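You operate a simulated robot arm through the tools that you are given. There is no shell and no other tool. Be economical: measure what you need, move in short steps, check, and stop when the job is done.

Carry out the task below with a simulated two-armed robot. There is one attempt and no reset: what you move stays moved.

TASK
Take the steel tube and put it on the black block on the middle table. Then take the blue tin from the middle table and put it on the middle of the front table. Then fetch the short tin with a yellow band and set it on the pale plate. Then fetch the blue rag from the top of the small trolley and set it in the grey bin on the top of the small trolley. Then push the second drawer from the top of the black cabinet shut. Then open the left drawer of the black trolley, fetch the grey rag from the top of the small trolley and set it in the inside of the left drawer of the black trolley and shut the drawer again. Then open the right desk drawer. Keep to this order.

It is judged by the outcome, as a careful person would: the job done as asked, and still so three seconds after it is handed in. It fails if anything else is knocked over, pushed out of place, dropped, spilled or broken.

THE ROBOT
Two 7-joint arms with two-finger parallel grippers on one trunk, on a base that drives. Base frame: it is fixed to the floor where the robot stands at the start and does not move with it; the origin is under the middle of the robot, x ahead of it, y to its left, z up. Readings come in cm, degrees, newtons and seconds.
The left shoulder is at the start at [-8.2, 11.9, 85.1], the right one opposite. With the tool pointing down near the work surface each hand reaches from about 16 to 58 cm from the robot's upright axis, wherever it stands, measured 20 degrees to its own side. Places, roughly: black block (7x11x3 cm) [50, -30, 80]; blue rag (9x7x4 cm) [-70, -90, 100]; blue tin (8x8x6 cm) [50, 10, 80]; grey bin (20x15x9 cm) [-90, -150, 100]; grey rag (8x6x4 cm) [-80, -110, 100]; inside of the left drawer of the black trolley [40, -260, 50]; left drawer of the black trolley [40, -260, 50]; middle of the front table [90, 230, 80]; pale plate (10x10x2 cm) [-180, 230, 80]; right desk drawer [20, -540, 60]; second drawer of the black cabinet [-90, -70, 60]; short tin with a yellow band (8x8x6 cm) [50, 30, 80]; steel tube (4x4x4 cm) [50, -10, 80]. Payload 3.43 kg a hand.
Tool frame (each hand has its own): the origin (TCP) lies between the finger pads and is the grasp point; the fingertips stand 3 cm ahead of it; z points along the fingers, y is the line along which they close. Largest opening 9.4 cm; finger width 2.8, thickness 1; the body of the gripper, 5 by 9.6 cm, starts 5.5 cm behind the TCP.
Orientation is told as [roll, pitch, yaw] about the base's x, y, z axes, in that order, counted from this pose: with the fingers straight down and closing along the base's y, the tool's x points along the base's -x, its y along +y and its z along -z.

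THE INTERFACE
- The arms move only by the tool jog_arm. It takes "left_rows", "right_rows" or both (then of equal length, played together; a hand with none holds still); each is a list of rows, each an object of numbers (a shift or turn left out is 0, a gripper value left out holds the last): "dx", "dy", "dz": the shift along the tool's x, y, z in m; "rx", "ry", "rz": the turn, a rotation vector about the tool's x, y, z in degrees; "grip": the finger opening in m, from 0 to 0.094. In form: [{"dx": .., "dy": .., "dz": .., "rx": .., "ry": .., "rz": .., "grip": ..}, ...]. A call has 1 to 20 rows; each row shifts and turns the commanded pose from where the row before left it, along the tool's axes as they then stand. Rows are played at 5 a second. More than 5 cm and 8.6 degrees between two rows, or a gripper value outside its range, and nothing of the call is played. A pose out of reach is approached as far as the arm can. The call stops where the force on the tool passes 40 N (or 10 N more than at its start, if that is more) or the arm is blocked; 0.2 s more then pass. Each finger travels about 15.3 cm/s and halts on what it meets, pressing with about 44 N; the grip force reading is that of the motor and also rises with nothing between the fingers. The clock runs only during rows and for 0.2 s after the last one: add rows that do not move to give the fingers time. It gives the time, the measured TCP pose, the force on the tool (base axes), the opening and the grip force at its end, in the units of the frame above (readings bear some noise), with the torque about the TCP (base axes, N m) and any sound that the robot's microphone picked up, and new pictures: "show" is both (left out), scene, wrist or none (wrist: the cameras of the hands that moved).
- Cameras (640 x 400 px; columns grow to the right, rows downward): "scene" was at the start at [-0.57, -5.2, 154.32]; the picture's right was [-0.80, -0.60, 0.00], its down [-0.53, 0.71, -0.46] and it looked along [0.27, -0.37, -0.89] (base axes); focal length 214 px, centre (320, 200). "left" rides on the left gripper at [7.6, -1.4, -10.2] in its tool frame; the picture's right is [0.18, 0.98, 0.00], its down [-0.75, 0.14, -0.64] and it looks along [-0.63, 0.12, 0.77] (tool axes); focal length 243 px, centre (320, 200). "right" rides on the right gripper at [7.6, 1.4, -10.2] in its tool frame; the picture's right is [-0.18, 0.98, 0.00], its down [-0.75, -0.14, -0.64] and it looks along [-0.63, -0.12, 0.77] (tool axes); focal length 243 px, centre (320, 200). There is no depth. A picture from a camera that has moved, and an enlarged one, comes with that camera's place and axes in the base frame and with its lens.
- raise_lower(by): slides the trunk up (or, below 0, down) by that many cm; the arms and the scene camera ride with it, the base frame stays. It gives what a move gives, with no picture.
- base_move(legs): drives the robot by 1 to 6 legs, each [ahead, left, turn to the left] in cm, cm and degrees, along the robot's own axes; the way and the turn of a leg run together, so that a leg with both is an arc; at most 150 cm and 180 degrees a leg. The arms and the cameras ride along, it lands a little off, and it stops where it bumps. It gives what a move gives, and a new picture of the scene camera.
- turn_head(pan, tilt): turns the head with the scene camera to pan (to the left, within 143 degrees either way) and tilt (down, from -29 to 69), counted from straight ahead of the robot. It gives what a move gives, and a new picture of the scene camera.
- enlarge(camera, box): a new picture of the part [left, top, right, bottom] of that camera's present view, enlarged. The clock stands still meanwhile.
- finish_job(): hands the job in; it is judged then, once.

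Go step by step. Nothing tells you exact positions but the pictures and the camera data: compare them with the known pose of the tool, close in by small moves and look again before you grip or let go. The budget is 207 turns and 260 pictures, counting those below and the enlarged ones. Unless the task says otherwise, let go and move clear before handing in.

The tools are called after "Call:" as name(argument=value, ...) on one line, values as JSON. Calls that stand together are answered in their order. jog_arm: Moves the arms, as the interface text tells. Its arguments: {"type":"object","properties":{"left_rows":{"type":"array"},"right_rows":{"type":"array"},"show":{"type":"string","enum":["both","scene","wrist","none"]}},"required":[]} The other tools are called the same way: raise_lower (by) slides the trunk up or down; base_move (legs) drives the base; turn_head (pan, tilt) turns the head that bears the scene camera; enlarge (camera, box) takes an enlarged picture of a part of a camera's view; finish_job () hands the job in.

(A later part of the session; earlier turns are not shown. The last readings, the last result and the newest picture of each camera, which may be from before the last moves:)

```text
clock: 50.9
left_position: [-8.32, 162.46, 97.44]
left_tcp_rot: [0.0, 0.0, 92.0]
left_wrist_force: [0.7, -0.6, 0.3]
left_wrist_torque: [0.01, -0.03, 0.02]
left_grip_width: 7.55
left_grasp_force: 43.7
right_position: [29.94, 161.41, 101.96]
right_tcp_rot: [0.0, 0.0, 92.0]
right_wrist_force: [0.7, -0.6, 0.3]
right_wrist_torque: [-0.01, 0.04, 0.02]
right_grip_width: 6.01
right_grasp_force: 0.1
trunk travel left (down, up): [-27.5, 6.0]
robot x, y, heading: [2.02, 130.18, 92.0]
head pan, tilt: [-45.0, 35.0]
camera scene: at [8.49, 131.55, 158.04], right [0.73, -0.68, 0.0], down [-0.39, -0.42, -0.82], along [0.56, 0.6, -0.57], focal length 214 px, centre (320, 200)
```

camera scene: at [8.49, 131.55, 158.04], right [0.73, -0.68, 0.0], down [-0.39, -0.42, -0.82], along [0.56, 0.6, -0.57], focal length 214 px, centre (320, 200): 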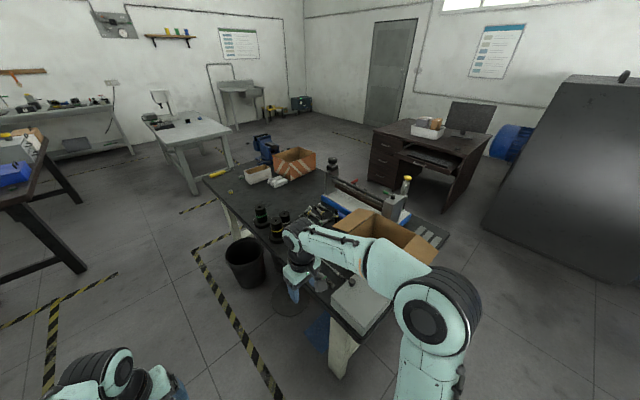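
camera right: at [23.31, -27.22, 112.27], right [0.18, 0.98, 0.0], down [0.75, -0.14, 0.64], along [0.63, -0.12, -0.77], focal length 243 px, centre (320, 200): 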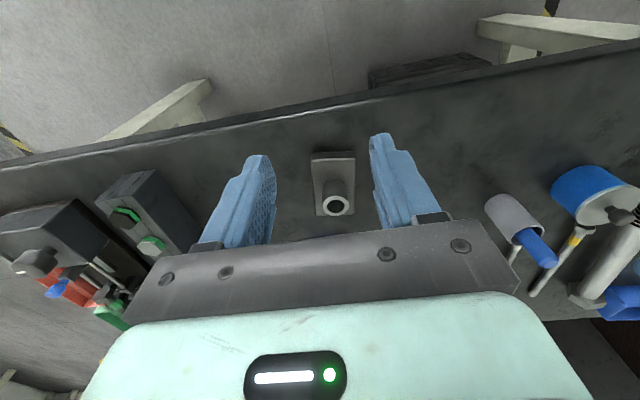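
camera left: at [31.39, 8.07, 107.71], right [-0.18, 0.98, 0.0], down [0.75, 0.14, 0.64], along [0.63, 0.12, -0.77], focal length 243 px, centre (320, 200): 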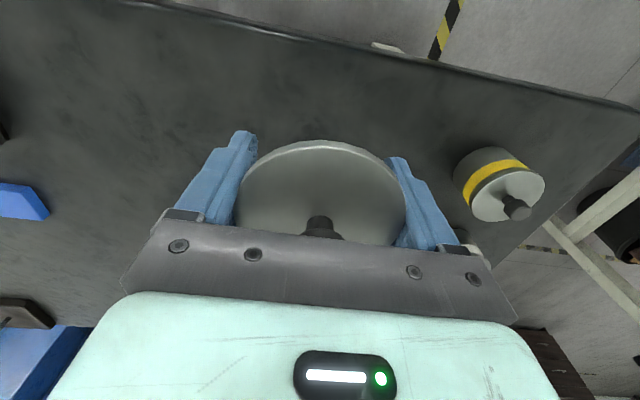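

The left table edge is at x≈40, a floor bin at [37,248], bottles near [45,205]. I drive up to y≈205 and turn right to face the table.

Call:
base_move(legs=[[72, 0, 0], [0, 0, -92]])

Call:
turn_head(pan=15, tilt=42)

```text
clock: 58.7
left_position: [32.73, 211.62, 97.31]
left_tcp_rot: [-0.1, -0.1, 0.5]
left_wrist_force: [-0.6, 0.2, 0.2]
left_wrist_torque: [-0.01, -0.02, 0.01]
left_grip_width: 7.5
left_grasp_force: 44.0
right_position: [30.84, 173.49, 101.93]
right_tcp_rot: [0.0, 0.0, 0.5]
right_wrist_force: [-0.3, 0.6, -0.4]
right_wrist_torque: [-0.01, -0.02, -0.01]
right_grip_width: 5.98
right_grasp_force: 0.1
trunk travel left (down, up): [-27.5, 6.0]
robot x, y, heading: [-0.43, 201.82, 0.6]
head pan, tilt: [-45.0, 35.0]
camera scene: at [1.59, 195.58, 158.04], right [-0.7, -0.71, 0.0], down [-0.41, 0.4, -0.82], along [0.58, -0.57, -0.57], focal length 214 px, centre (320, 200)
```

scene: 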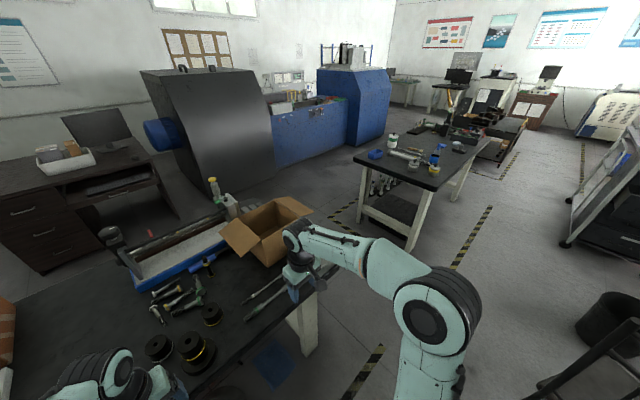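

```text
clock: 60.0
left_position: [32.66, 211.53, 97.36]
left_tcp_rot: [-0.1, 0.0, 0.5]
left_wrist_force: [0.5, -0.8, -0.9]
left_wrist_torque: [0.0, 0.0, -0.01]
left_grip_width: 7.51
left_grasp_force: 43.8
right_position: [30.77, 173.54, 102.09]
right_tcp_rot: [0.0, 0.1, 0.5]
right_wrist_force: [-0.5, -0.2, -0.3]
right_wrist_torque: [0.0, -0.01, -0.02]
right_grip_width: 5.99
right_grasp_force: 0.1
trunk travel left (down, up): [-27.5, 6.0]
robot x, y, heading: [-0.64, 201.77, 0.6]
head pan, tilt: [15.0, 42.0]
camera scene: at [3.37, 203.98, 156.99], right [0.27, -0.96, 0.0], down [-0.64, -0.18, -0.74], along [0.72, 0.2, -0.67], focal length 214 px, centre (320, 200)
```

scene: 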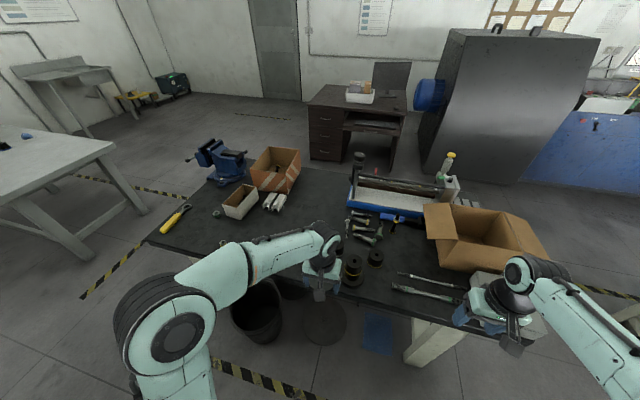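

The table runs x 39–115, y 148–293, so its middle is near [77,221], which looks free; an open box stands ahead of my right hand. I lift both hands and draw the right one back before driving closer.

Call:
jog_arm(left_rows=[{"dz": -0.03}, {"dz": -0.03}, {"dz": -0.03}, {}, {}, {}], right_rows=[{"dz": -0.04}, {"dz": -0.04}, {"dz": -0.04}, {"dx": 0.04}, {"dx": 0.03}, {}], show="none")

Call:
base_move(legs=[[27, -3, 0]])

```text
clock: 61.4
left_position: [32.7, 211.6, 106.5]
left_tcp_rot: [0.0, 0.0, 0.7]
left_wrist_force: [0.2, 0.8, 0.9]
left_wrist_torque: [0.03, 0.01, 0.01]
left_grip_width: 7.53
left_grasp_force: 43.5
right_position: [23.59, 173.48, 114.08]
right_tcp_rot: [0.0, 0.0, 0.6]
right_wrist_force: [-1.2, 0.2, -0.2]
right_wrist_torque: [0.0, -0.01, -0.02]
right_grip_width: 6.01
right_grasp_force: 0.0
trunk travel left (down, up): [-27.5, 6.0]
robot x, y, heading: [-0.46, 201.77, 0.5]
head pan, tilt: [15.0, 42.0]
```

```text
clock: 63.3
left_position: [59.67, 209.27, 106.53]
left_tcp_rot: [0.1, 0.0, 0.8]
left_wrist_force: [0.0, 0.3, -0.2]
left_wrist_torque: [0.03, 0.01, -0.01]
left_grip_width: 7.52
left_grasp_force: 43.9
right_position: [51.03, 170.84, 114.12]
right_tcp_rot: [0.0, 0.0, 0.9]
right_wrist_force: [-0.5, -0.4, 0.9]
right_wrist_torque: [0.04, 0.05, -0.01]
right_grip_width: 6.02
right_grasp_force: 0.0
trunk travel left (down, up): [-27.5, 6.0]
robot x, y, heading: [27.3, 198.75, 0.8]
head pan, tilt: [15.0, 42.0]
camera scene: at [30.44, 201.38, 156.99], right [0.27, -0.96, 0.0], down [-0.64, -0.18, -0.74], along [0.71, 0.2, -0.67], focal length 214 px, centre (320, 200)
```

scene: 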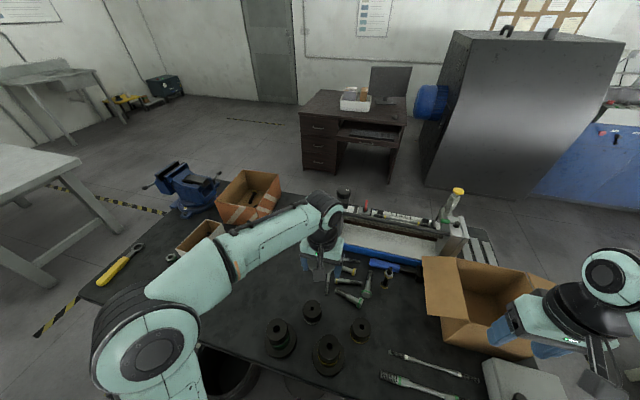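

The middle spot [78,222] is free, between the tools and the small cartons. I drive 5 cm more and bring the tin over it at lower height.

Call:
base_move(legs=[[5, 0, 0]])

Call:
jog_arm(left_rows=[{"dy": 0.04, "dz": 0.02}, {"dy": 0.04, "dz": 0.02}, {"dy": 0.04, "dz": 0.03}, {"dx": -0.04, "dz": 0.02}, {"dx": -0.04, "dz": 0.02}, {"dx": -0.04}, {}, {}])

```text
clock: 64.2
left_position: [62.46, 209.27, 106.48]
left_tcp_rot: [0.0, 0.2, 0.8]
left_wrist_force: [0.7, -0.4, -0.4]
left_wrist_torque: [-0.02, 0.06, -0.03]
left_grip_width: 7.52
left_grasp_force: 44.1
right_position: [53.75, 170.95, 114.13]
right_tcp_rot: [0.0, 0.2, 0.7]
right_wrist_force: [0.8, 0.0, 0.5]
right_wrist_torque: [-0.02, 0.07, 0.01]
right_grip_width: 5.99
right_grasp_force: 0.1
trunk travel left (down, up): [-27.5, 6.0]
robot x, y, heading: [29.61, 199.1, 1.0]
head pan, tilt: [15.0, 42.0]
stopped in leg 1: the robot was blocked; the commanded pose is now the measured one
camera scene: at [33.42, 201.43, 156.99], right [0.27, -0.96, 0.0], down [-0.65, -0.18, -0.74], along [0.71, 0.2, -0.67], focal length 214 px, centre (320, 200)
```

scene: 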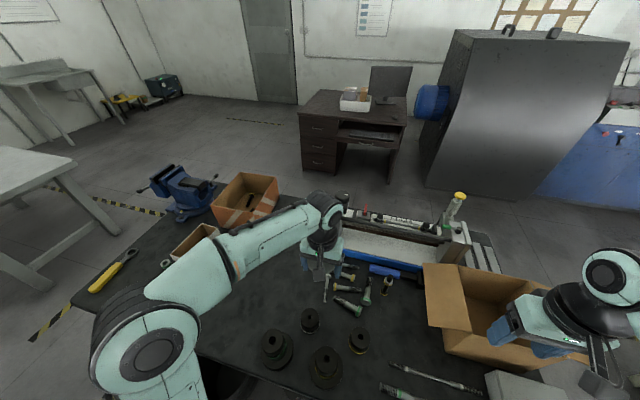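

```text
clock: 66.0
left_position: [74.1, 221.67, 95.44]
left_tcp_rot: [0.0, 0.0, 0.9]
left_wrist_force: [-0.2, 0.1, 0.6]
left_wrist_torque: [0.0, 0.0, 0.0]
left_grip_width: 7.52
left_grasp_force: 43.7
right_position: [53.33, 171.05, 114.22]
right_tcp_rot: [0.0, -0.1, 0.8]
right_wrist_force: [0.4, -0.2, -0.2]
right_wrist_torque: [0.01, 0.0, 0.04]
right_grip_width: 6.01
right_grasp_force: 0.1
trunk travel left (down, up): [-27.5, 6.0]
robot x, y, heading: [29.38, 199.09, 1.1]
head pan, tilt: [15.0, 42.0]
camera scene: at [32.97, 201.43, 156.99], right [0.27, -0.96, 0.0], down [-0.64, -0.18, -0.74], along [0.71, 0.2, -0.67], focal length 214 px, centre (320, 200)
camera left: at [66.35, 220.13, 105.77], right [-0.2, 0.98, 0.0], down [0.75, 0.15, 0.64], along [0.63, 0.13, -0.77], focal length 243 px, centre (320, 200)
```

scene: 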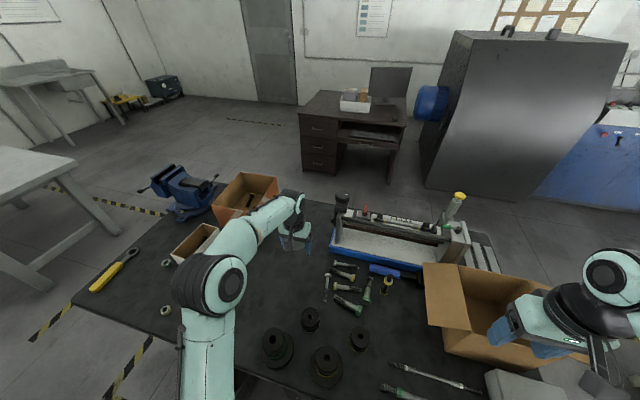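
left: 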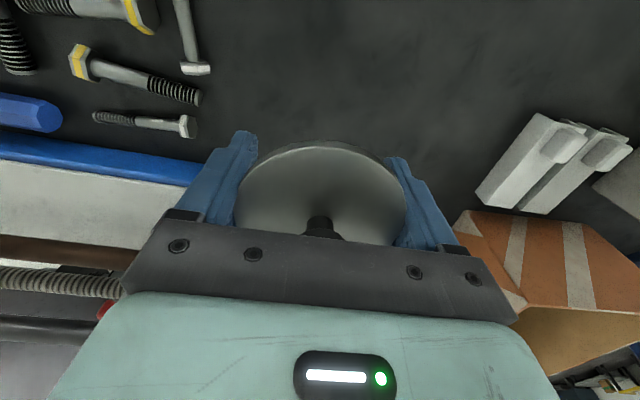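

The middle is about [78,220] and is clear. I shift over it and lower near the surface.

Call:
jog_arm(left_rows=[{"dx": -0.033, "dy": -0.005}, {"dz": 0.04}, {"dz": 0.04}, {"dz": 0.02}, {}, {}], show="scene")

```text
clock: 67.4
left_position: [77.38, 220.98, 85.47]
left_tcp_rot: [0.0, 0.1, 1.0]
left_wrist_force: [1.1, -0.3, -0.6]
left_wrist_torque: [0.01, -0.01, -0.02]
left_grip_width: 7.51
left_grasp_force: 43.8
right_position: [53.37, 170.95, 114.14]
right_tcp_rot: [0.0, -0.1, 0.9]
right_wrist_force: [0.3, 0.0, 1.4]
right_wrist_torque: [-0.03, -0.01, 0.03]
right_grip_width: 6.02
right_grasp_force: 0.1
trunk travel left (down, up): [-27.5, 6.0]
robot x, y, heading: [29.58, 199.46, 0.9]
head pan, tilt: [15.0, 42.0]
camera scene: at [32.95, 201.43, 156.99], right [0.27, -0.96, 0.0], down [-0.64, -0.18, -0.74], along [0.71, 0.2, -0.67], focal length 214 px, centre (320, 200)
```

scene: 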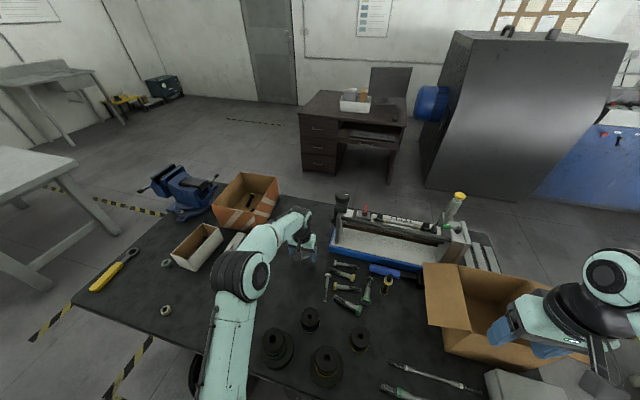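

Call:
jog_arm(left_rows=[{"dz": 0.01}, {"dz": 0.004}, {"dz": 0.003}, {"dz": 0.003}, {"dz": 0.003}, {}, {}], show="none")

```text
clock: 69.0
left_position: [77.39, 221.05, 83.28]
left_tcp_rot: [0.0, -0.2, 0.9]
left_wrist_force: [-1.4, 1.1, 0.1]
left_wrist_torque: [-0.02, -0.04, -0.01]
left_grip_width: 7.52
left_grasp_force: 44.2
right_position: [53.38, 170.87, 114.19]
right_tcp_rot: [0.0, -0.2, 0.7]
right_wrist_force: [0.1, -0.7, 1.1]
right_wrist_torque: [0.03, -0.02, 0.0]
right_grip_width: 6.01
right_grasp_force: 0.1
trunk travel left (down, up): [-27.5, 6.0]
robot x, y, heading: [29.28, 199.2, 0.9]
head pan, tilt: [15.0, 42.0]
```

Call:
jog_arm(left_rows=[{"dz": 0.002}, {"dz": 0.002}, {"dz": 0.002}, {}, {}], show="wrist")

```text
clock: 70.2
left_position: [77.28, 221.08, 82.96]
left_tcp_rot: [0.0, -0.5, 0.9]
left_wrist_force: [-4.8, 2.8, 35.9]
left_wrist_torque: [-0.16, 0.58, -0.34]
left_grip_width: 7.53
left_grasp_force: 44.1
right_position: [53.23, 170.95, 114.31]
right_tcp_rot: [0.1, -0.1, 0.9]
right_wrist_force: [0.7, 0.0, 0.2]
right_wrist_torque: [0.01, -0.01, 0.01]
right_grip_width: 5.99
right_grasp_force: 0.2
trunk travel left (down, up): [-27.5, 6.0]
robot x, y, heading: [29.01, 198.96, 0.9]
head pan, tilt: [15.0, 42.0]
camera left: at [69.58, 219.58, 93.23], right [-0.2, 0.98, 0.0], down [0.75, 0.15, 0.65], along [0.64, 0.13, -0.76], focal length 243 px, centre (320, 200)
```

left: 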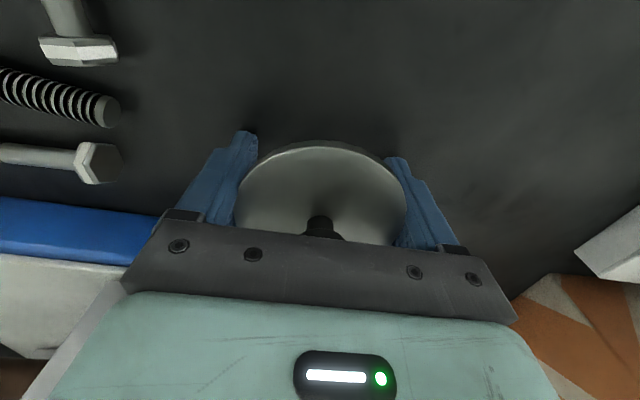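

Firm contact. I ease up a little, release, and rise.

Call:
jog_arm(left_rows=[{"dz": -0.003}, {}, {"grip": 0.085}, {"grip": 0.094}, {"grip": 0.094}, {"dz": -0.03}, {"dz": -0.04}, {"dz": -0.04}, {"dx": 0.03, "dz": -0.02}, {"dx": 0.04}, {"dx": 0.04}, {"dx": 0.04}, {}])

```text
clock: 73.0
left_position: [62.44, 220.77, 95.91]
left_tcp_rot: [0.0, 0.0, 0.8]
left_wrist_force: [0.2, 0.6, -0.3]
left_wrist_torque: [0.0, 0.02, 0.01]
left_grip_width: 9.42
left_grasp_force: 0.0
right_position: [53.57, 170.99, 114.06]
right_tcp_rot: [-0.1, 0.0, 0.8]
right_wrist_force: [0.2, 0.6, 0.0]
right_wrist_torque: [0.0, 0.0, 0.0]
right_grip_width: 6.01
right_grasp_force: 0.1
trunk travel left (down, up): [-27.5, 6.0]
robot x, y, heading: [29.18, 199.24, 0.9]
head pan, tilt: [15.0, 42.0]
camera scene: at [33.02, 201.41, 156.99], right [0.27, -0.96, 0.0], down [-0.64, -0.18, -0.74], along [0.71, 0.2, -0.67], focal length 214 px, centre (320, 200)
camera left: at [54.72, 219.37, 106.2], right [-0.2, 0.98, 0.0], down [0.75, 0.15, 0.64], along [0.63, 0.13, -0.77], focal length 243 px, centre (320, 200)
```

scene: 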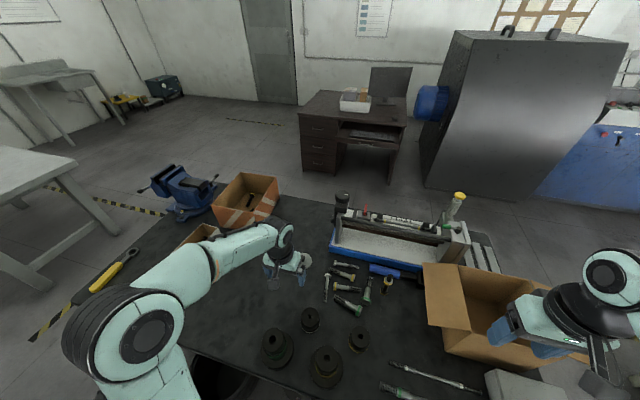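
left: 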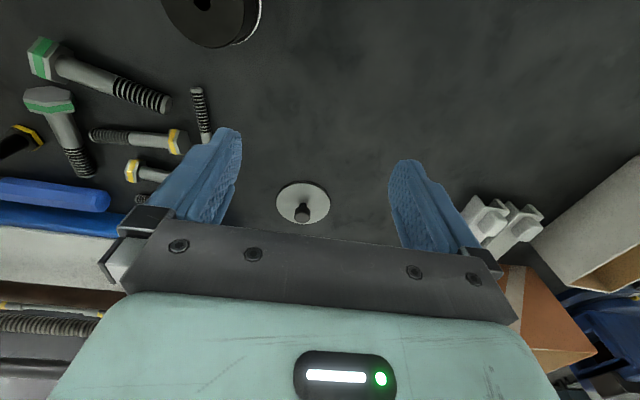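

The tin looks odd from here; I zoom in to verify it.

Call:
enlarge(camera="left", box=[240, 150, 400, 250])

Call:
turn_head(pan=-120, tilt=20)

```text
4.00 times, centred on (320, 200) of left
camera zoom: at [54.72, 219.37, 106.2], right [-0.2, 0.98, 0.0], down [0.75, 0.15, 0.64], along [0.63, 0.13, -0.77], focal length 970 px, centre (320, 200)
```

zoom: 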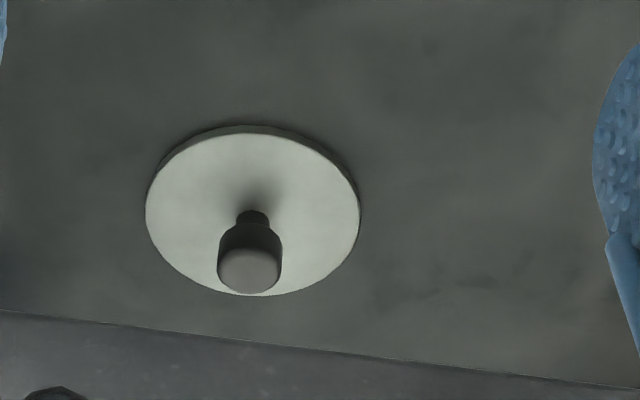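

```text
clock: 75.2
left_position: [62.29, 220.94, 96.05]
left_tcp_rot: [0.0, -0.1, 0.9]
left_wrist_force: [-0.8, 0.7, 0.1]
left_wrist_torque: [0.02, 0.0, -0.03]
left_grip_width: 9.41
left_grasp_force: 0.1
right_position: [53.36, 170.97, 114.17]
right_tcp_rot: [0.1, -0.1, 0.8]
right_wrist_force: [0.2, -0.2, -0.3]
right_wrist_torque: [-0.01, -0.01, 0.01]
right_grip_width: 6.0
right_grasp_force: 0.1
trunk travel left (down, up): [-27.5, 6.0]
robot x, y, heading: [29.64, 199.32, 0.9]
head pan, tilt: [-120.0, 20.0]
camera scene: at [20.37, 190.99, 160.43], right [-0.87, 0.49, 0.0], down [0.17, 0.3, -0.94], along [-0.46, -0.82, -0.34], focal length 214 px, centre (320, 200)
```

scene: 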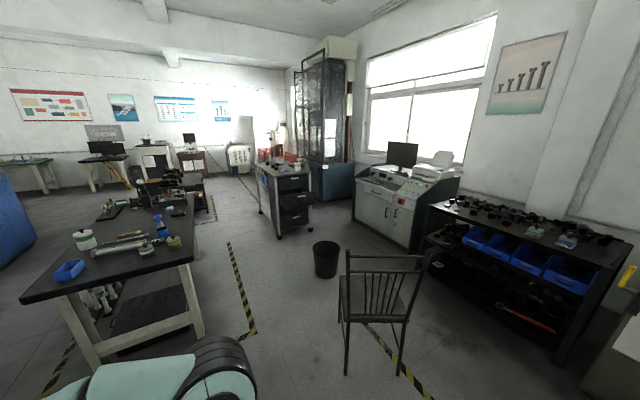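

Only the lid came along: it popped off ("snap") and the blue tin's body is still on the middle table. I will park the lid a little aside by its knob, fetch the body, then put the lid back on it here.

Call:
turn_head(pan=15, tilt=50)

Call:
jog_arm(left_rows=[{"dx": -0.04, "grip": 0.05}, {"dx": -0.04, "dy": 0.003}, {"dx": -0.04}, {"dx": -0.023, "dz": 0.02}, {"dz": 0.035}, {}, {}], show="wrist")

```text
clock: 77.3
left_position: [62.35, 220.81, 95.93]
left_tcp_rot: [0.1, 0.0, 0.8]
left_wrist_force: [0.3, -0.5, -0.2]
left_wrist_torque: [-0.02, -0.01, 0.0]
left_grip_width: 9.42
left_grasp_force: 0.0
right_position: [53.39, 170.9, 114.2]
right_tcp_rot: [0.0, -0.2, 0.8]
right_wrist_force: [0.4, -1.0, -0.8]
right_wrist_torque: [-0.02, 0.03, 0.0]
right_grip_width: 6.01
right_grasp_force: 0.0
trunk travel left (down, up): [-27.5, 6.0]
robot x, y, heading: [29.68, 199.2, 0.8]
head pan, tilt: [15.0, 50.0]
camera scene: at [32.3, 201.24, 155.87], right [0.27, -0.96, 0.0], down [-0.74, -0.21, -0.64], along [0.62, 0.18, -0.77], focal length 214 px, centre (320, 200)
```

scene: 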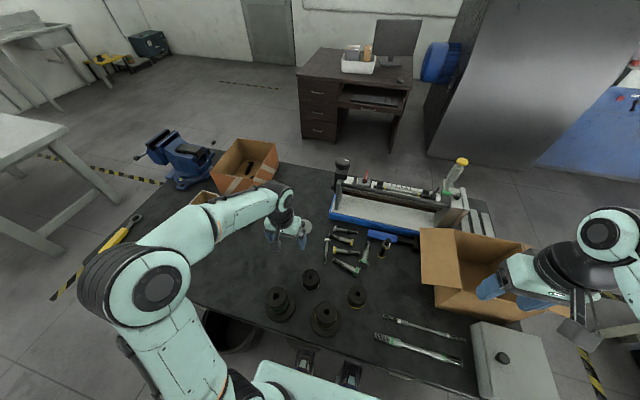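

```text
clock: 78.9
left_position: [76.66, 221.51, 90.4]
left_tcp_rot: [0.0, 0.1, 0.9]
left_wrist_force: [-0.6, -0.6, 1.3]
left_wrist_torque: [0.03, 0.01, 0.04]
left_grip_width: 5.0
left_grasp_force: 0.0
right_position: [53.39, 170.95, 114.1]
right_tcp_rot: [0.1, -0.1, 0.7]
right_wrist_force: [-0.1, -0.2, -0.2]
right_wrist_torque: [-0.02, -0.01, -0.04]
right_grip_width: 5.99
right_grasp_force: 0.0
trunk travel left (down, up): [-27.5, 6.0]
robot x, y, heading: [29.21, 199.58, 1.0]
head pan, tilt: [15.0, 50.0]
camera left: at [68.99, 220.03, 100.67], right [-0.2, 0.98, 0.0], down [0.75, 0.15, 0.64], along [0.63, 0.13, -0.77], focal length 243 px, centre (320, 200)
```

left: 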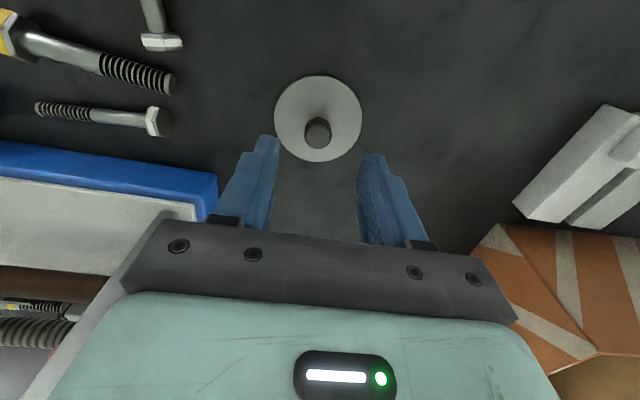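

Call:
jog_arm(left_rows=[{"dx": -0.003, "dz": 0.03}, {"dz": 0.03}, {"dz": 0.009}, {}, {"grip": 0.0}, {"grip": 0.0}, {"grip": 0.0}, {"grip": 0.0}, {"dz": -0.03}, {"dz": -0.02}, {}], show="wrist")

```text
clock: 81.3
left_position: [76.99, 221.41, 88.53]
left_tcp_rot: [0.0, 0.0, 0.9]
left_wrist_force: [-0.2, -0.9, -1.2]
left_wrist_torque: [-0.02, 0.02, -0.02]
left_grip_width: 1.93
left_grasp_force: 43.0
right_position: [53.47, 170.85, 114.13]
right_tcp_rot: [0.0, -0.1, 0.8]
right_wrist_force: [-0.3, 0.5, -0.4]
right_wrist_torque: [0.0, -0.03, -0.01]
right_grip_width: 6.0
right_grasp_force: 0.0
trunk travel left (down, up): [-27.5, 6.0]
robot x, y, heading: [28.91, 199.47, 1.0]
head pan, tilt: [15.0, 50.0]
camera left: at [69.31, 219.87, 98.83], right [-0.2, 0.98, 0.0], down [0.75, 0.15, 0.64], along [0.63, 0.13, -0.77], focal length 243 px, centre (320, 200)
```

left: 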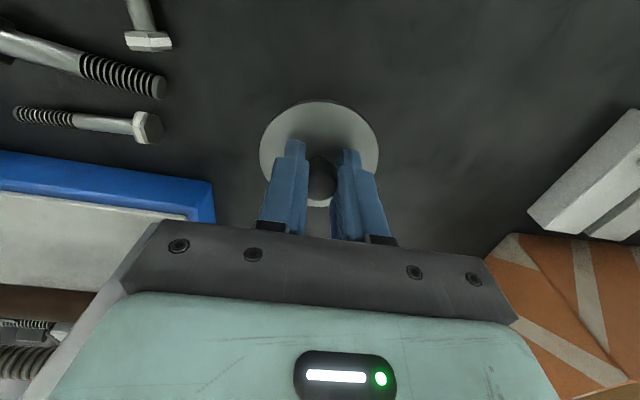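

I hold the lid by its knob. I park it nearer me at about [65,224].

Call:
jog_arm(left_rows=[{"dx": 0.04, "dy": 0.01}, {"dx": 0.04, "dy": 0.015}, {"dx": 0.04}, {"dz": 0.03}, {"dz": 0.012}, {"dz": 0.006}, {}, {"grip": 0.03}, {"grip": 0.04}, {"dz": -0.03}, {"dz": -0.05}, {"dz": -0.05}, {}], show="wrist")

```text
clock: 84.1
left_position: [64.59, 223.73, 96.57]
left_tcp_rot: [0.0, 0.0, 0.9]
left_wrist_force: [0.6, 0.6, 0.0]
left_wrist_torque: [-0.01, 0.01, 0.01]
left_grip_width: 4.02
left_grasp_force: 0.0
right_position: [53.38, 171.0, 114.24]
right_tcp_rot: [0.0, -0.1, 0.8]
right_wrist_force: [1.1, 0.3, 0.3]
right_wrist_torque: [0.0, 0.0, 0.01]
right_grip_width: 6.0
right_grasp_force: 0.1
trunk travel left (down, up): [-27.5, 6.0]
robot x, y, heading: [29.16, 199.36, 1.1]
head pan, tilt: [15.0, 50.0]
camera left: at [57.06, 222.27, 106.93], right [-0.2, 0.98, 0.0], down [0.75, 0.15, 0.64], along [0.63, 0.13, -0.77], focal length 243 px, centre (320, 200)
```

left: 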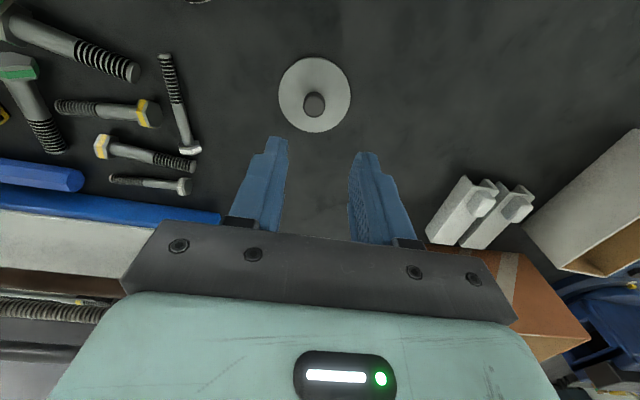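

The lid is parked. I raise the hand and strafe back to the middle table, keeping x≈15 to clear the chair.

Call:
jog_arm(left_rows=[{"dz": -0.05}, {"dz": -0.04}, {"dx": 0.04}, {"dx": 0.04}, {}], show="none")

Call:
base_move(legs=[[-14, 0, -1], [0, -100, 0]])

```text
clock: 85.3
left_position: [56.92, 223.67, 105.63]
left_tcp_rot: [0.0, 0.1, 0.9]
left_wrist_force: [-1.1, 0.0, -0.2]
left_wrist_torque: [-0.01, 0.03, 0.03]
left_grip_width: 3.99
left_grasp_force: 0.1
right_position: [53.49, 170.88, 114.13]
right_tcp_rot: [0.0, -0.1, 0.8]
right_wrist_force: [0.4, -0.2, 0.4]
right_wrist_torque: [0.02, -0.02, -0.02]
right_grip_width: 6.0
right_grasp_force: 0.0
trunk travel left (down, up): [-27.5, 6.0]
robot x, y, heading: [29.57, 199.59, 0.9]
head pan, tilt: [15.0, 50.0]
```

```text
clock: 95.4
left_position: [42.76, 121.88, 105.64]
left_tcp_rot: [0.0, 0.0, -0.9]
left_wrist_force: [0.8, 0.4, -1.4]
left_wrist_torque: [0.0, -0.02, 0.0]
left_grip_width: 3.98
left_grasp_force: 0.1
right_position: [37.52, 69.23, 114.23]
right_tcp_rot: [0.0, -0.1, -1.0]
right_wrist_force: [-0.3, -0.1, 0.0]
right_wrist_torque: [-0.01, -0.02, -0.02]
right_grip_width: 6.0
right_grasp_force: 0.1
trunk travel left (down, up): [-27.5, 6.0]
robot x, y, heading: [14.07, 98.28, -0.9]
head pan, tilt: [15.0, 50.0]
camera scene: at [17.43, 100.22, 155.87], right [0.24, -0.97, 0.0], down [-0.74, -0.19, -0.64], along [0.62, 0.16, -0.77], focal length 214 px, centre (320, 200)
```

scene: 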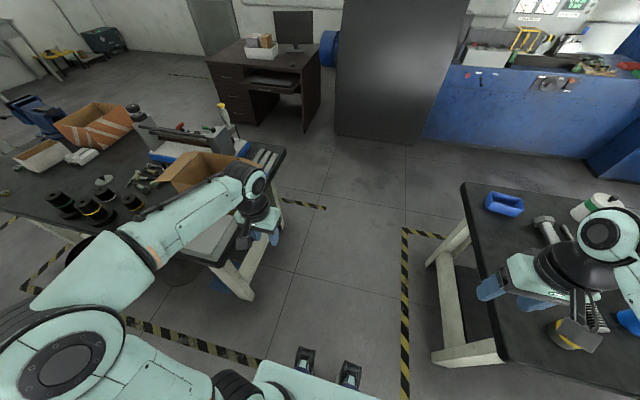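

Call:
base_move(legs=[[-3, -99, 0.9]])

Call:
turn_head(pan=10, tilt=55)

```text
clock: 104.1
left_position: [38.77, 27.32, 105.65]
left_tcp_rot: [0.0, 0.0, 0.2]
left_wrist_force: [0.1, 0.1, -0.6]
left_wrist_torque: [0.0, -0.02, 0.04]
left_grip_width: 4.0
left_grasp_force: 0.0
right_position: [34.58, -25.37, 114.1]
right_tcp_rot: [0.0, -0.1, 0.2]
right_wrist_force: [-0.5, -0.3, 1.1]
right_wrist_torque: [0.02, 0.0, -0.01]
right_grip_width: 6.0
right_grasp_force: 0.1
trunk travel left (down, up): [-27.5, 6.0]
robot x, y, heading: [10.9, 3.39, 0.3]
head pan, tilt: [15.0, 50.0]
camera scene: at [13.84, 5.19, 155.87], right [0.26, -0.96, 0.0], down [-0.74, -0.2, -0.64], along [0.62, 0.17, -0.77], focal length 214 px, centre (320, 200)
```

scene: 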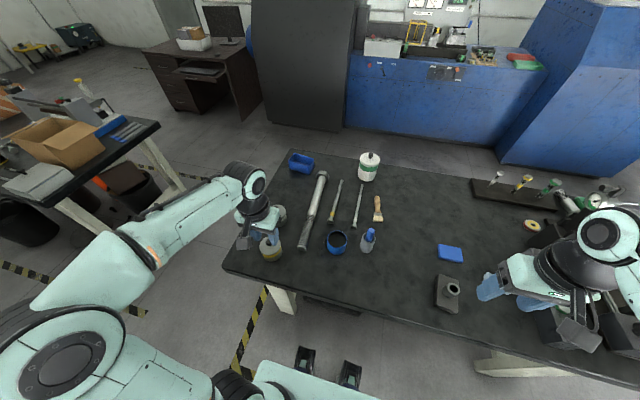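

```text
clock: 104.8
left_position: [38.71, 27.26, 105.76]
left_tcp_rot: [0.0, -0.1, 0.2]
left_wrist_force: [0.4, 1.1, 0.6]
left_wrist_torque: [0.02, 0.03, 0.01]
left_grip_width: 4.01
left_grasp_force: 0.1
right_position: [34.58, -25.33, 114.11]
right_tcp_rot: [0.0, -0.1, 0.1]
right_wrist_force: [0.6, -0.1, 0.9]
right_wrist_torque: [-0.01, 0.03, -0.07]
right_grip_width: 5.99
right_grasp_force: 0.0
trunk travel left (down, up): [-27.5, 6.0]
robot x, y, heading: [10.86, 3.07, 0.3]
head pan, tilt: [10.0, 55.0]
camera scene: at [13.51, 4.46, 155.22], right [0.18, -0.98, 0.0], down [-0.81, -0.15, -0.57], along [0.56, 0.1, -0.82], focal length 214 px, centre (320, 200)
```

scene: 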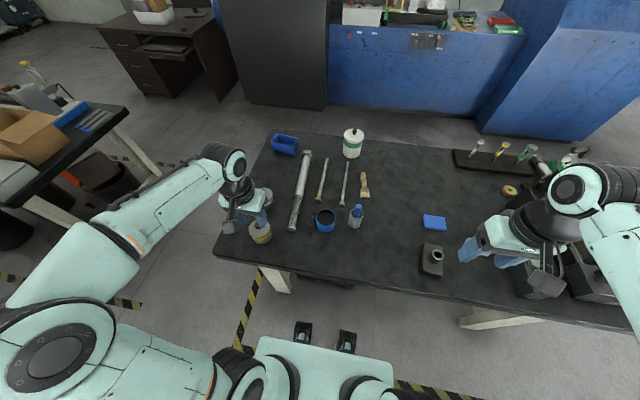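

The open blue body is where it was, near [54,9.6]. I bring the left hand above it.

Call:
jog_arm(left_rows=[{"dy": -0.04, "grip": 0.094}, {"dy": -0.045}, {"dy": -0.045}, {"dy": -0.045, "dz": 0.01}, {"dx": -0.04, "dz": 0.03}, {"dx": -0.04, "dz": 0.03}, {"dx": -0.04, "dz": 0.02}, {"dx": -0.03}, {}, {}], show="wrist")

```text
clock: 107.0
left_position: [53.85, 9.67, 96.62]
left_tcp_rot: [0.0, 0.1, 0.1]
left_wrist_force: [0.2, -0.3, 0.6]
left_wrist_torque: [0.0, 0.0, -0.01]
left_grip_width: 9.4
left_grasp_force: 0.0
right_position: [34.56, -25.33, 114.12]
right_tcp_rot: [0.1, -0.1, 0.1]
right_wrist_force: [0.3, -0.1, 0.9]
right_wrist_torque: [-0.02, -0.05, 0.01]
right_grip_width: 6.0
right_grasp_force: 0.1
trunk travel left (down, up): [-27.5, 6.0]
robot x, y, heading: [10.78, 3.29, 0.3]
head pan, tilt: [10.0, 55.0]
camera left: at [46.22, 8.45, 106.94], right [-0.19, 0.98, 0.0], down [0.75, 0.14, 0.64], along [0.63, 0.12, -0.77], focal length 243 px, centre (320, 200)
```

left: 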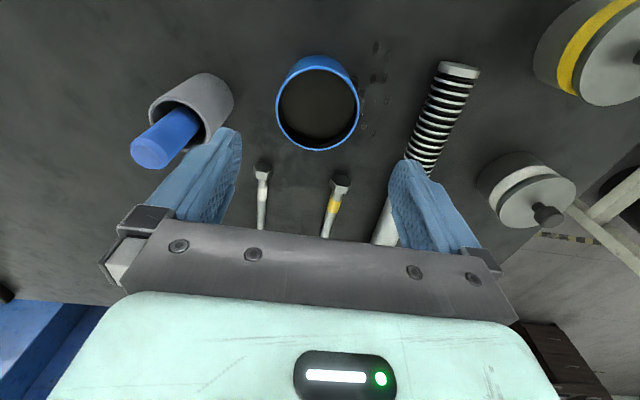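

The rim centre is at [53.9,9.75]. Down to z=83.2 and grip the body.

Call:
jog_arm(left_rows=[{"dz": 0.04, "dy": 0.001}, {"dz": 0.04}, {"dz": 0.03}, {"dz": 0.024}, {}, {"grip": 0.065}, {"grip": 0.065}, {"grip": 0.065}, {"dz": -0.02}, {"dz": -0.04}, {"dz": -0.04}, {"dz": -0.04}, {}])

```text
clock: 109.8
left_position: [54.08, 10.03, 97.32]
left_tcp_rot: [0.0, 0.0, 0.2]
left_wrist_force: [0.2, 0.4, -4.8]
left_wrist_torque: [-0.03, 0.06, -0.02]
left_grip_width: 7.33
left_grasp_force: 43.8
right_position: [34.57, -25.38, 114.15]
right_tcp_rot: [0.0, 0.0, 0.0]
right_wrist_force: [-0.3, 0.2, 0.2]
right_wrist_torque: [-0.04, -0.03, 0.05]
right_grip_width: 6.01
right_grasp_force: 0.0
trunk travel left (down, up): [-27.5, 6.0]
robot x, y, heading: [10.88, 3.57, 0.0]
head pan, tilt: [10.0, 55.0]
camera scene: at [13.58, 4.46, 155.22], right [0.18, -0.98, 0.0], down [-0.81, -0.15, -0.57], along [0.56, 0.1, -0.82], focal length 214 px, centre (320, 200)
camera left: at [46.4, 8.6, 107.6], right [-0.19, 0.98, 0.0], down [0.75, 0.14, 0.64], along [0.63, 0.12, -0.77], focal length 243 px, centre (320, 200)
```

scene: 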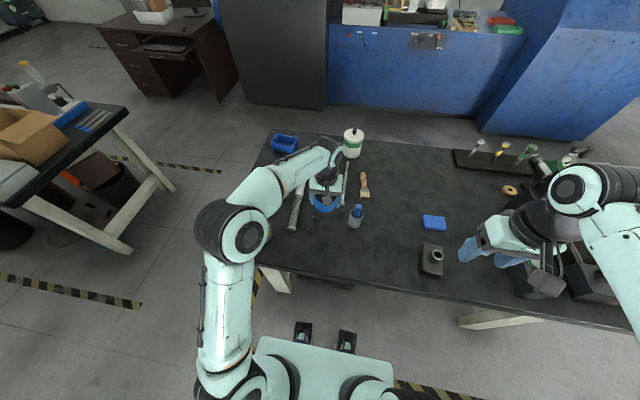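
left: 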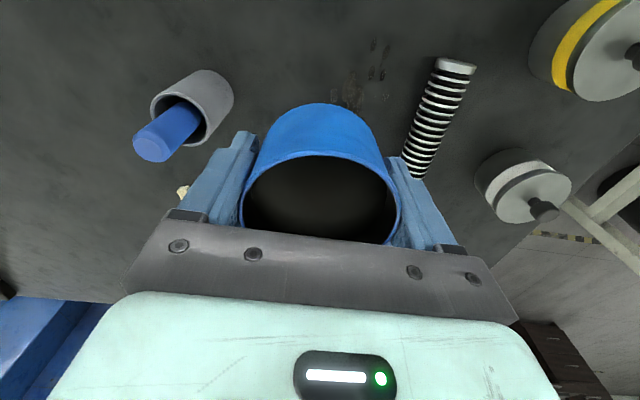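

The body is gripped (7.3 cm, ~5 N). I draw it in, lift it, and strafe back to the front table.

Call:
jog_arm(left_rows=[{"dx": 0.04, "dz": -0.02}, {"dx": 0.04, "dz": -0.03}, {"dx": 0.04, "dz": -0.03}, {}, {}], show="none")

Call:
base_move(legs=[[3, 98, 0], [0, 98, 0]])

```text
clock: 111.0
left_position: [41.73, 9.99, 105.3]
left_tcp_rot: [0.0, 0.0, 0.2]
left_wrist_force: [0.0, -0.5, -5.6]
left_wrist_torque: [-0.02, 0.0, 0.05]
left_grip_width: 7.37
left_grasp_force: 43.8
right_position: [34.56, -25.37, 114.2]
right_tcp_rot: [0.0, -0.1, 0.1]
right_wrist_force: [-0.5, -0.3, 0.0]
right_wrist_torque: [-0.01, -0.03, -0.03]
right_grip_width: 6.0
right_grasp_force: 0.0
trunk travel left (down, up): [-27.5, 6.0]
robot x, y, heading: [10.52, 3.45, 0.3]
head pan, tilt: [10.0, 55.0]
```

```text
clock: 128.7
left_position: [44.43, 207.85, 105.3]
left_tcp_rot: [0.0, 0.0, -0.6]
left_wrist_force: [0.2, 0.6, -4.7]
left_wrist_torque: [-0.03, 0.03, 0.05]
left_grip_width: 7.25
left_grasp_force: 43.6
right_position: [36.69, 172.73, 114.22]
right_tcp_rot: [0.0, 0.0, -0.7]
right_wrist_force: [-0.3, 0.0, 0.4]
right_wrist_torque: [0.01, 0.01, 0.02]
right_grip_width: 6.01
right_grasp_force: 0.1
trunk travel left (down, up): [-27.5, 6.0]
robot x, y, heading: [13.03, 201.7, -0.6]
head pan, tilt: [10.0, 55.0]
camera scene: at [16.1, 202.85, 155.22], right [0.16, -0.99, 0.0], down [-0.81, -0.13, -0.57], along [0.57, 0.09, -0.82], focal length 214 px, centre (320, 200)
```

scene: 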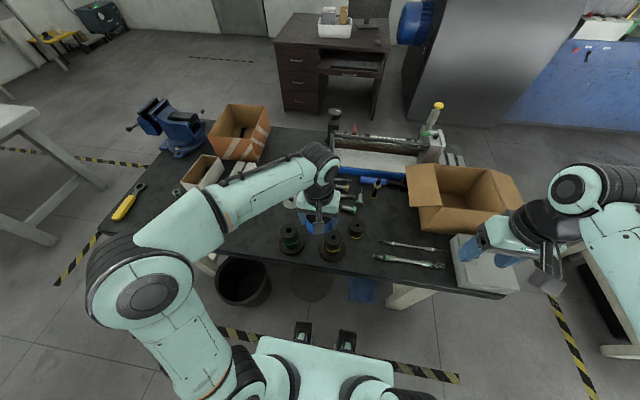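

Call:
base_move(legs=[[14.5, -2.5, 1]])

Call:
jog_arm(left_rows=[{"dy": 0.04}, {"dy": 0.04}, {"dy": 0.04}, {"dx": -0.04, "dy": 0.02}, {"dx": -0.04}, {"dx": -0.04, "dz": 0.03}, {"dz": 0.04}, {}, {}])

```text
clock: 130.0
left_position: [58.53, 205.95, 105.26]
left_tcp_rot: [0.0, 0.0, 0.3]
left_wrist_force: [0.3, 0.2, -4.6]
left_wrist_torque: [-0.01, -0.01, 0.01]
left_grip_width: 7.26
left_grasp_force: 43.7
right_position: [51.45, 170.81, 114.13]
right_tcp_rot: [-0.1, -0.1, 0.4]
right_wrist_force: [0.5, 0.0, -1.4]
right_wrist_torque: [-0.01, 0.04, -0.05]
right_grip_width: 5.99
right_grasp_force: 0.0
trunk travel left (down, up): [-27.5, 6.0]
robot x, y, heading: [27.37, 199.22, 0.5]
head pan, tilt: [10.0, 55.0]
camera scene: at [30.38, 200.39, 155.21], right [0.18, -0.98, 0.0], down [-0.81, -0.15, -0.57], along [0.56, 0.1, -0.82], focal length 214 px, centre (320, 200)
```

scene: 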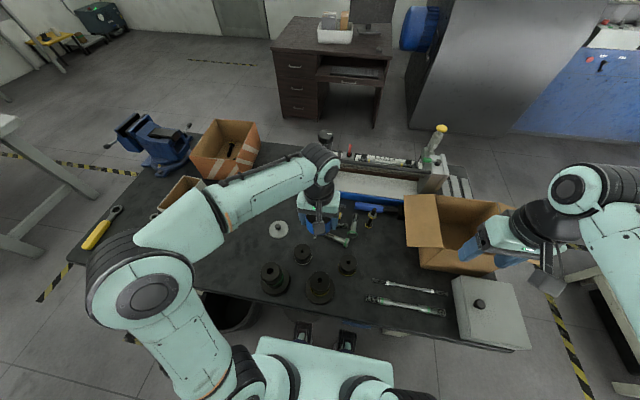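

```text
clock: 132.0
left_position: [70.35, 220.22, 98.28]
left_tcp_rot: [0.0, 0.0, 0.5]
left_wrist_force: [-0.2, -0.6, -5.6]
left_wrist_torque: [0.01, 0.03, 0.02]
left_grip_width: 7.22
left_grasp_force: 43.9
right_position: [51.54, 170.68, 114.29]
right_tcp_rot: [0.0, -0.1, 0.4]
right_wrist_force: [0.6, -0.6, -0.1]
right_wrist_torque: [0.01, 0.0, 0.03]
right_grip_width: 6.01
right_grasp_force: 0.0
trunk travel left (down, up): [-27.5, 6.0]
robot x, y, heading: [27.41, 199.34, 0.4]
head pan, tilt: [10.0, 55.0]
camera scene: at [30.36, 200.42, 155.22], right [0.18, -0.98, 0.0], down [-0.81, -0.15, -0.57], along [0.56, 0.1, -0.82], focal length 214 px, centre (320, 200)
camera left: at [62.77, 218.77, 108.5], right [-0.19, 0.98, 0.0], down [0.75, 0.15, 0.64], along [0.63, 0.12, -0.77], focal length 243 px, centre (320, 200)
```

scene: 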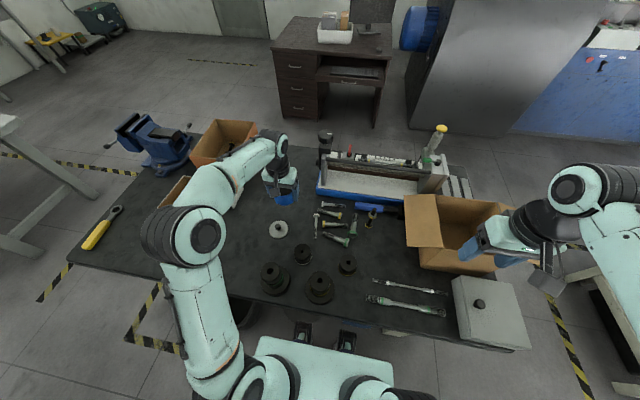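
left: 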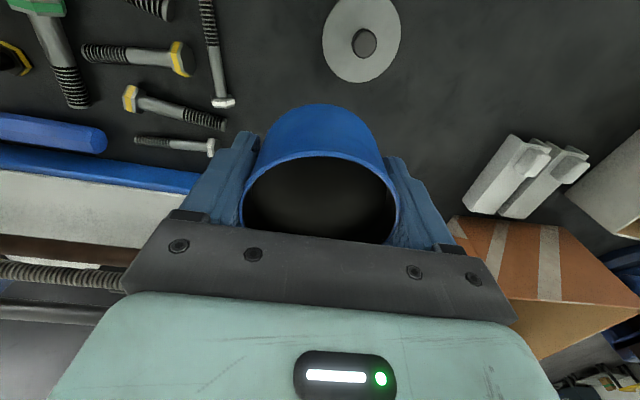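

Call:
jog_arm(left_rows=[{"dz": 0.04, "dx": -0.02}, {"dz": 0.03, "dx": -0.03, "dy": 0.005}, {"dz": 0.02, "dx": -0.02, "dy": 0.005}, {"dz": 0.03}, {"dz": 0.015}, {"dz": 0.003}, {"dz": 0.003}, {"dz": 0.003}, {}, {}], show="wrist")

```text
clock: 134.2
left_position: [77.46, 221.13, 83.93]
left_tcp_rot: [0.0, 0.0, 0.4]
left_wrist_force: [-0.5, -0.7, -4.8]
left_wrist_torque: [0.03, 0.01, 0.02]
left_grip_width: 7.23
left_grasp_force: 43.8
right_position: [51.52, 170.71, 114.24]
right_tcp_rot: [0.0, -0.1, 0.4]
right_wrist_force: [-0.1, 0.1, 0.0]
right_wrist_torque: [-0.01, 0.0, 0.04]
right_grip_width: 6.0
right_grasp_force: 0.0
trunk travel left (down, up): [-27.5, 6.0]
robot x, y, heading: [27.51, 199.17, 0.7]
head pan, tilt: [10.0, 55.0]
camera left: at [69.79, 219.67, 94.14], right [-0.19, 0.98, 0.0], down [0.75, 0.15, 0.64], along [0.63, 0.12, -0.77], focal length 243 px, centre (320, 200)
```

left: 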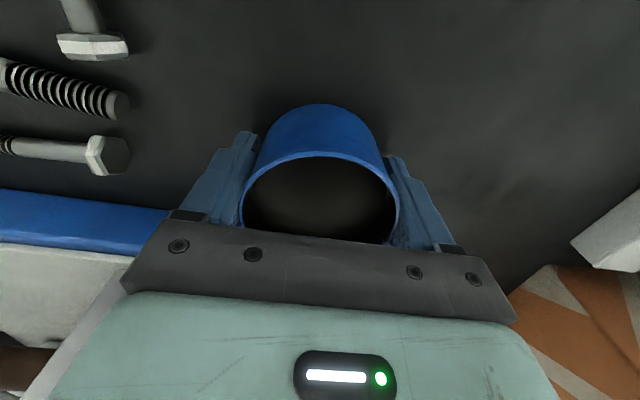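

Call:
jog_arm(left_rows=[{"dz": 0.002}, {"dz": 0.002}, {"dz": 0.002}, {"dz": 0.0015}, {}, {}], show="none")

```text
clock: 135.6
left_position: [77.3, 221.14, 83.2]
left_tcp_rot: [0.0, -0.1, 0.6]
left_wrist_force: [1.2, 2.5, 5.1]
left_wrist_torque: [-0.05, 0.3, -0.01]
left_grip_width: 7.24
left_grasp_force: 44.2
right_position: [51.51, 170.65, 114.22]
right_tcp_rot: [0.1, -0.1, 0.5]
right_wrist_force: [0.3, -0.3, 0.2]
right_wrist_torque: [0.07, -0.01, 0.03]
right_grip_width: 6.0
right_grasp_force: 0.2
trunk travel left (down, up): [-27.5, 6.0]
robot x, y, heading: [27.76, 199.21, 0.7]
head pan, tilt: [10.0, 55.0]
```

Touching the table. I release, rise, and move over the lid.

Call:
jog_arm(left_rows=[{"grip": 0.085}, {"grip": 0.094}, {"grip": 0.094}, {"dz": -0.03}, {"dz": -0.04}, {"dz": -0.04}, {"dx": 0.04}, {"dx": 0.04}, {"dx": 0.05, "dy": 0.0}, {"dy": 0.025}, {}, {}])

```text
clock: 138.2
left_position: [64.37, 223.65, 94.29]
left_tcp_rot: [0.0, 0.0, 0.5]
left_wrist_force: [1.2, -1.1, 0.0]
left_wrist_torque: [0.04, 0.0, 0.03]
left_grip_width: 9.38
left_grasp_force: 0.1
right_position: [51.45, 170.66, 114.12]
right_tcp_rot: [-0.1, -0.1, 0.5]
right_wrist_force: [0.3, -0.4, 0.0]
right_wrist_torque: [-0.02, -0.01, 0.01]
right_grip_width: 6.0
right_grasp_force: 0.0
trunk travel left (down, up): [-27.5, 6.0]
robot x, y, heading: [27.76, 199.08, 0.6]
head pan, tilt: [10.0, 55.0]
camera scene: at [30.32, 200.41, 155.22], right [0.18, -0.98, 0.0], down [-0.81, -0.15, -0.57], along [0.56, 0.1, -0.82], focal length 214 px, centre (320, 200)
camera left: at [56.72, 222.16, 104.58], right [-0.19, 0.98, 0.0], down [0.75, 0.15, 0.64], along [0.63, 0.12, -0.77], focal length 243 px, centre (320, 200)
```

scene: 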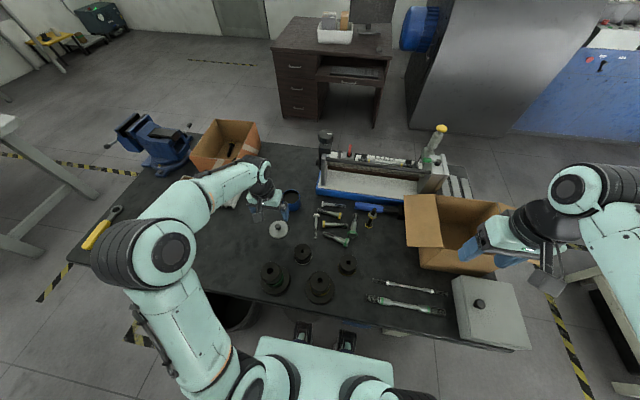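
left: 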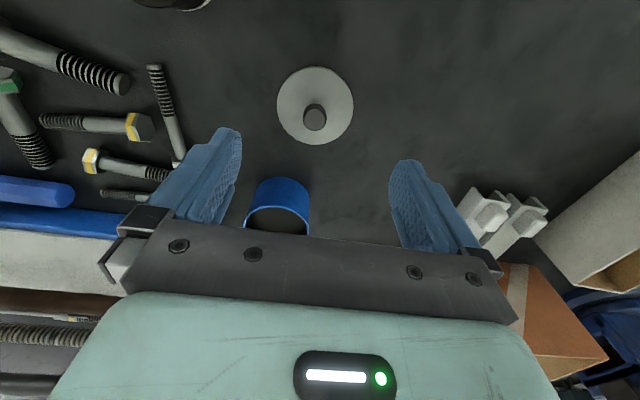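

Call:
jog_arm(left_rows=[{"dx": -0.006, "dy": -0.004, "grip": 0.05}, {"dz": 0.04}, {"dz": 0.04}, {"dz": 0.028}, {}, {"grip": 0.0}, {"grip": 0.0}, {"grip": 0.0}, {"dz": -0.03}, {"dz": -0.04}, {"dz": -0.03}, {}, {}], show="wrist")

```text
clock: 141.0
left_position: [64.86, 223.17, 93.31]
left_tcp_rot: [0.0, 0.0, 0.4]
left_wrist_force: [0.2, 0.9, -0.2]
left_wrist_torque: [0.01, 0.01, -0.01]
left_grip_width: 1.89
left_grasp_force: 43.9
right_position: [51.36, 170.54, 114.21]
right_tcp_rot: [-0.1, -0.1, 0.5]
right_wrist_force: [-0.5, 0.5, 0.4]
right_wrist_torque: [0.05, 0.0, -0.01]
right_grip_width: 6.01
right_grasp_force: 0.0
trunk travel left (down, up): [-27.5, 6.0]
robot x, y, heading: [27.51, 199.46, 0.4]
head pan, tilt: [10.0, 55.0]
camera left: at [57.25, 221.72, 103.64], right [-0.19, 0.98, 0.0], down [0.75, 0.15, 0.64], along [0.63, 0.12, -0.77], focal length 243 px, centre (320, 200)
```

left: 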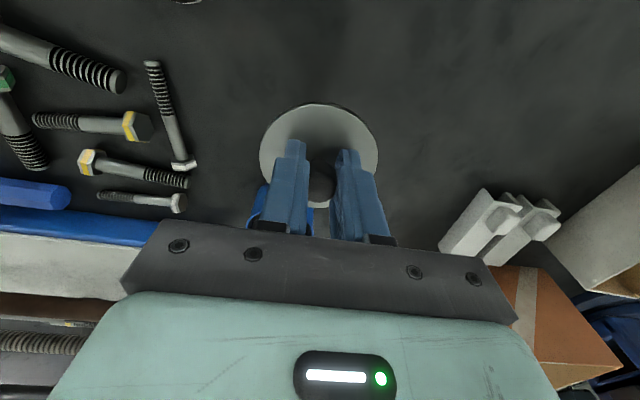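

I hold the lid by the knob. I measure the body's exact place with the scene camera.

Call:
enlarge(camera="scene", box=[240, 165, 320, 215])

```text
8.00 times, centred on (280, 190) of scene
camera zoom: at [30.31, 200.4, 155.22], right [0.18, -0.98, 0.0], down [-0.81, -0.15, -0.57], along [0.56, 0.1, -0.82], focal length 1716 px, centre (640, 280)
```

zoom: 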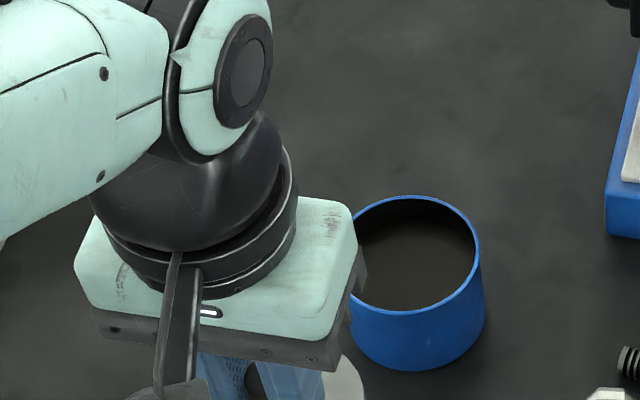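

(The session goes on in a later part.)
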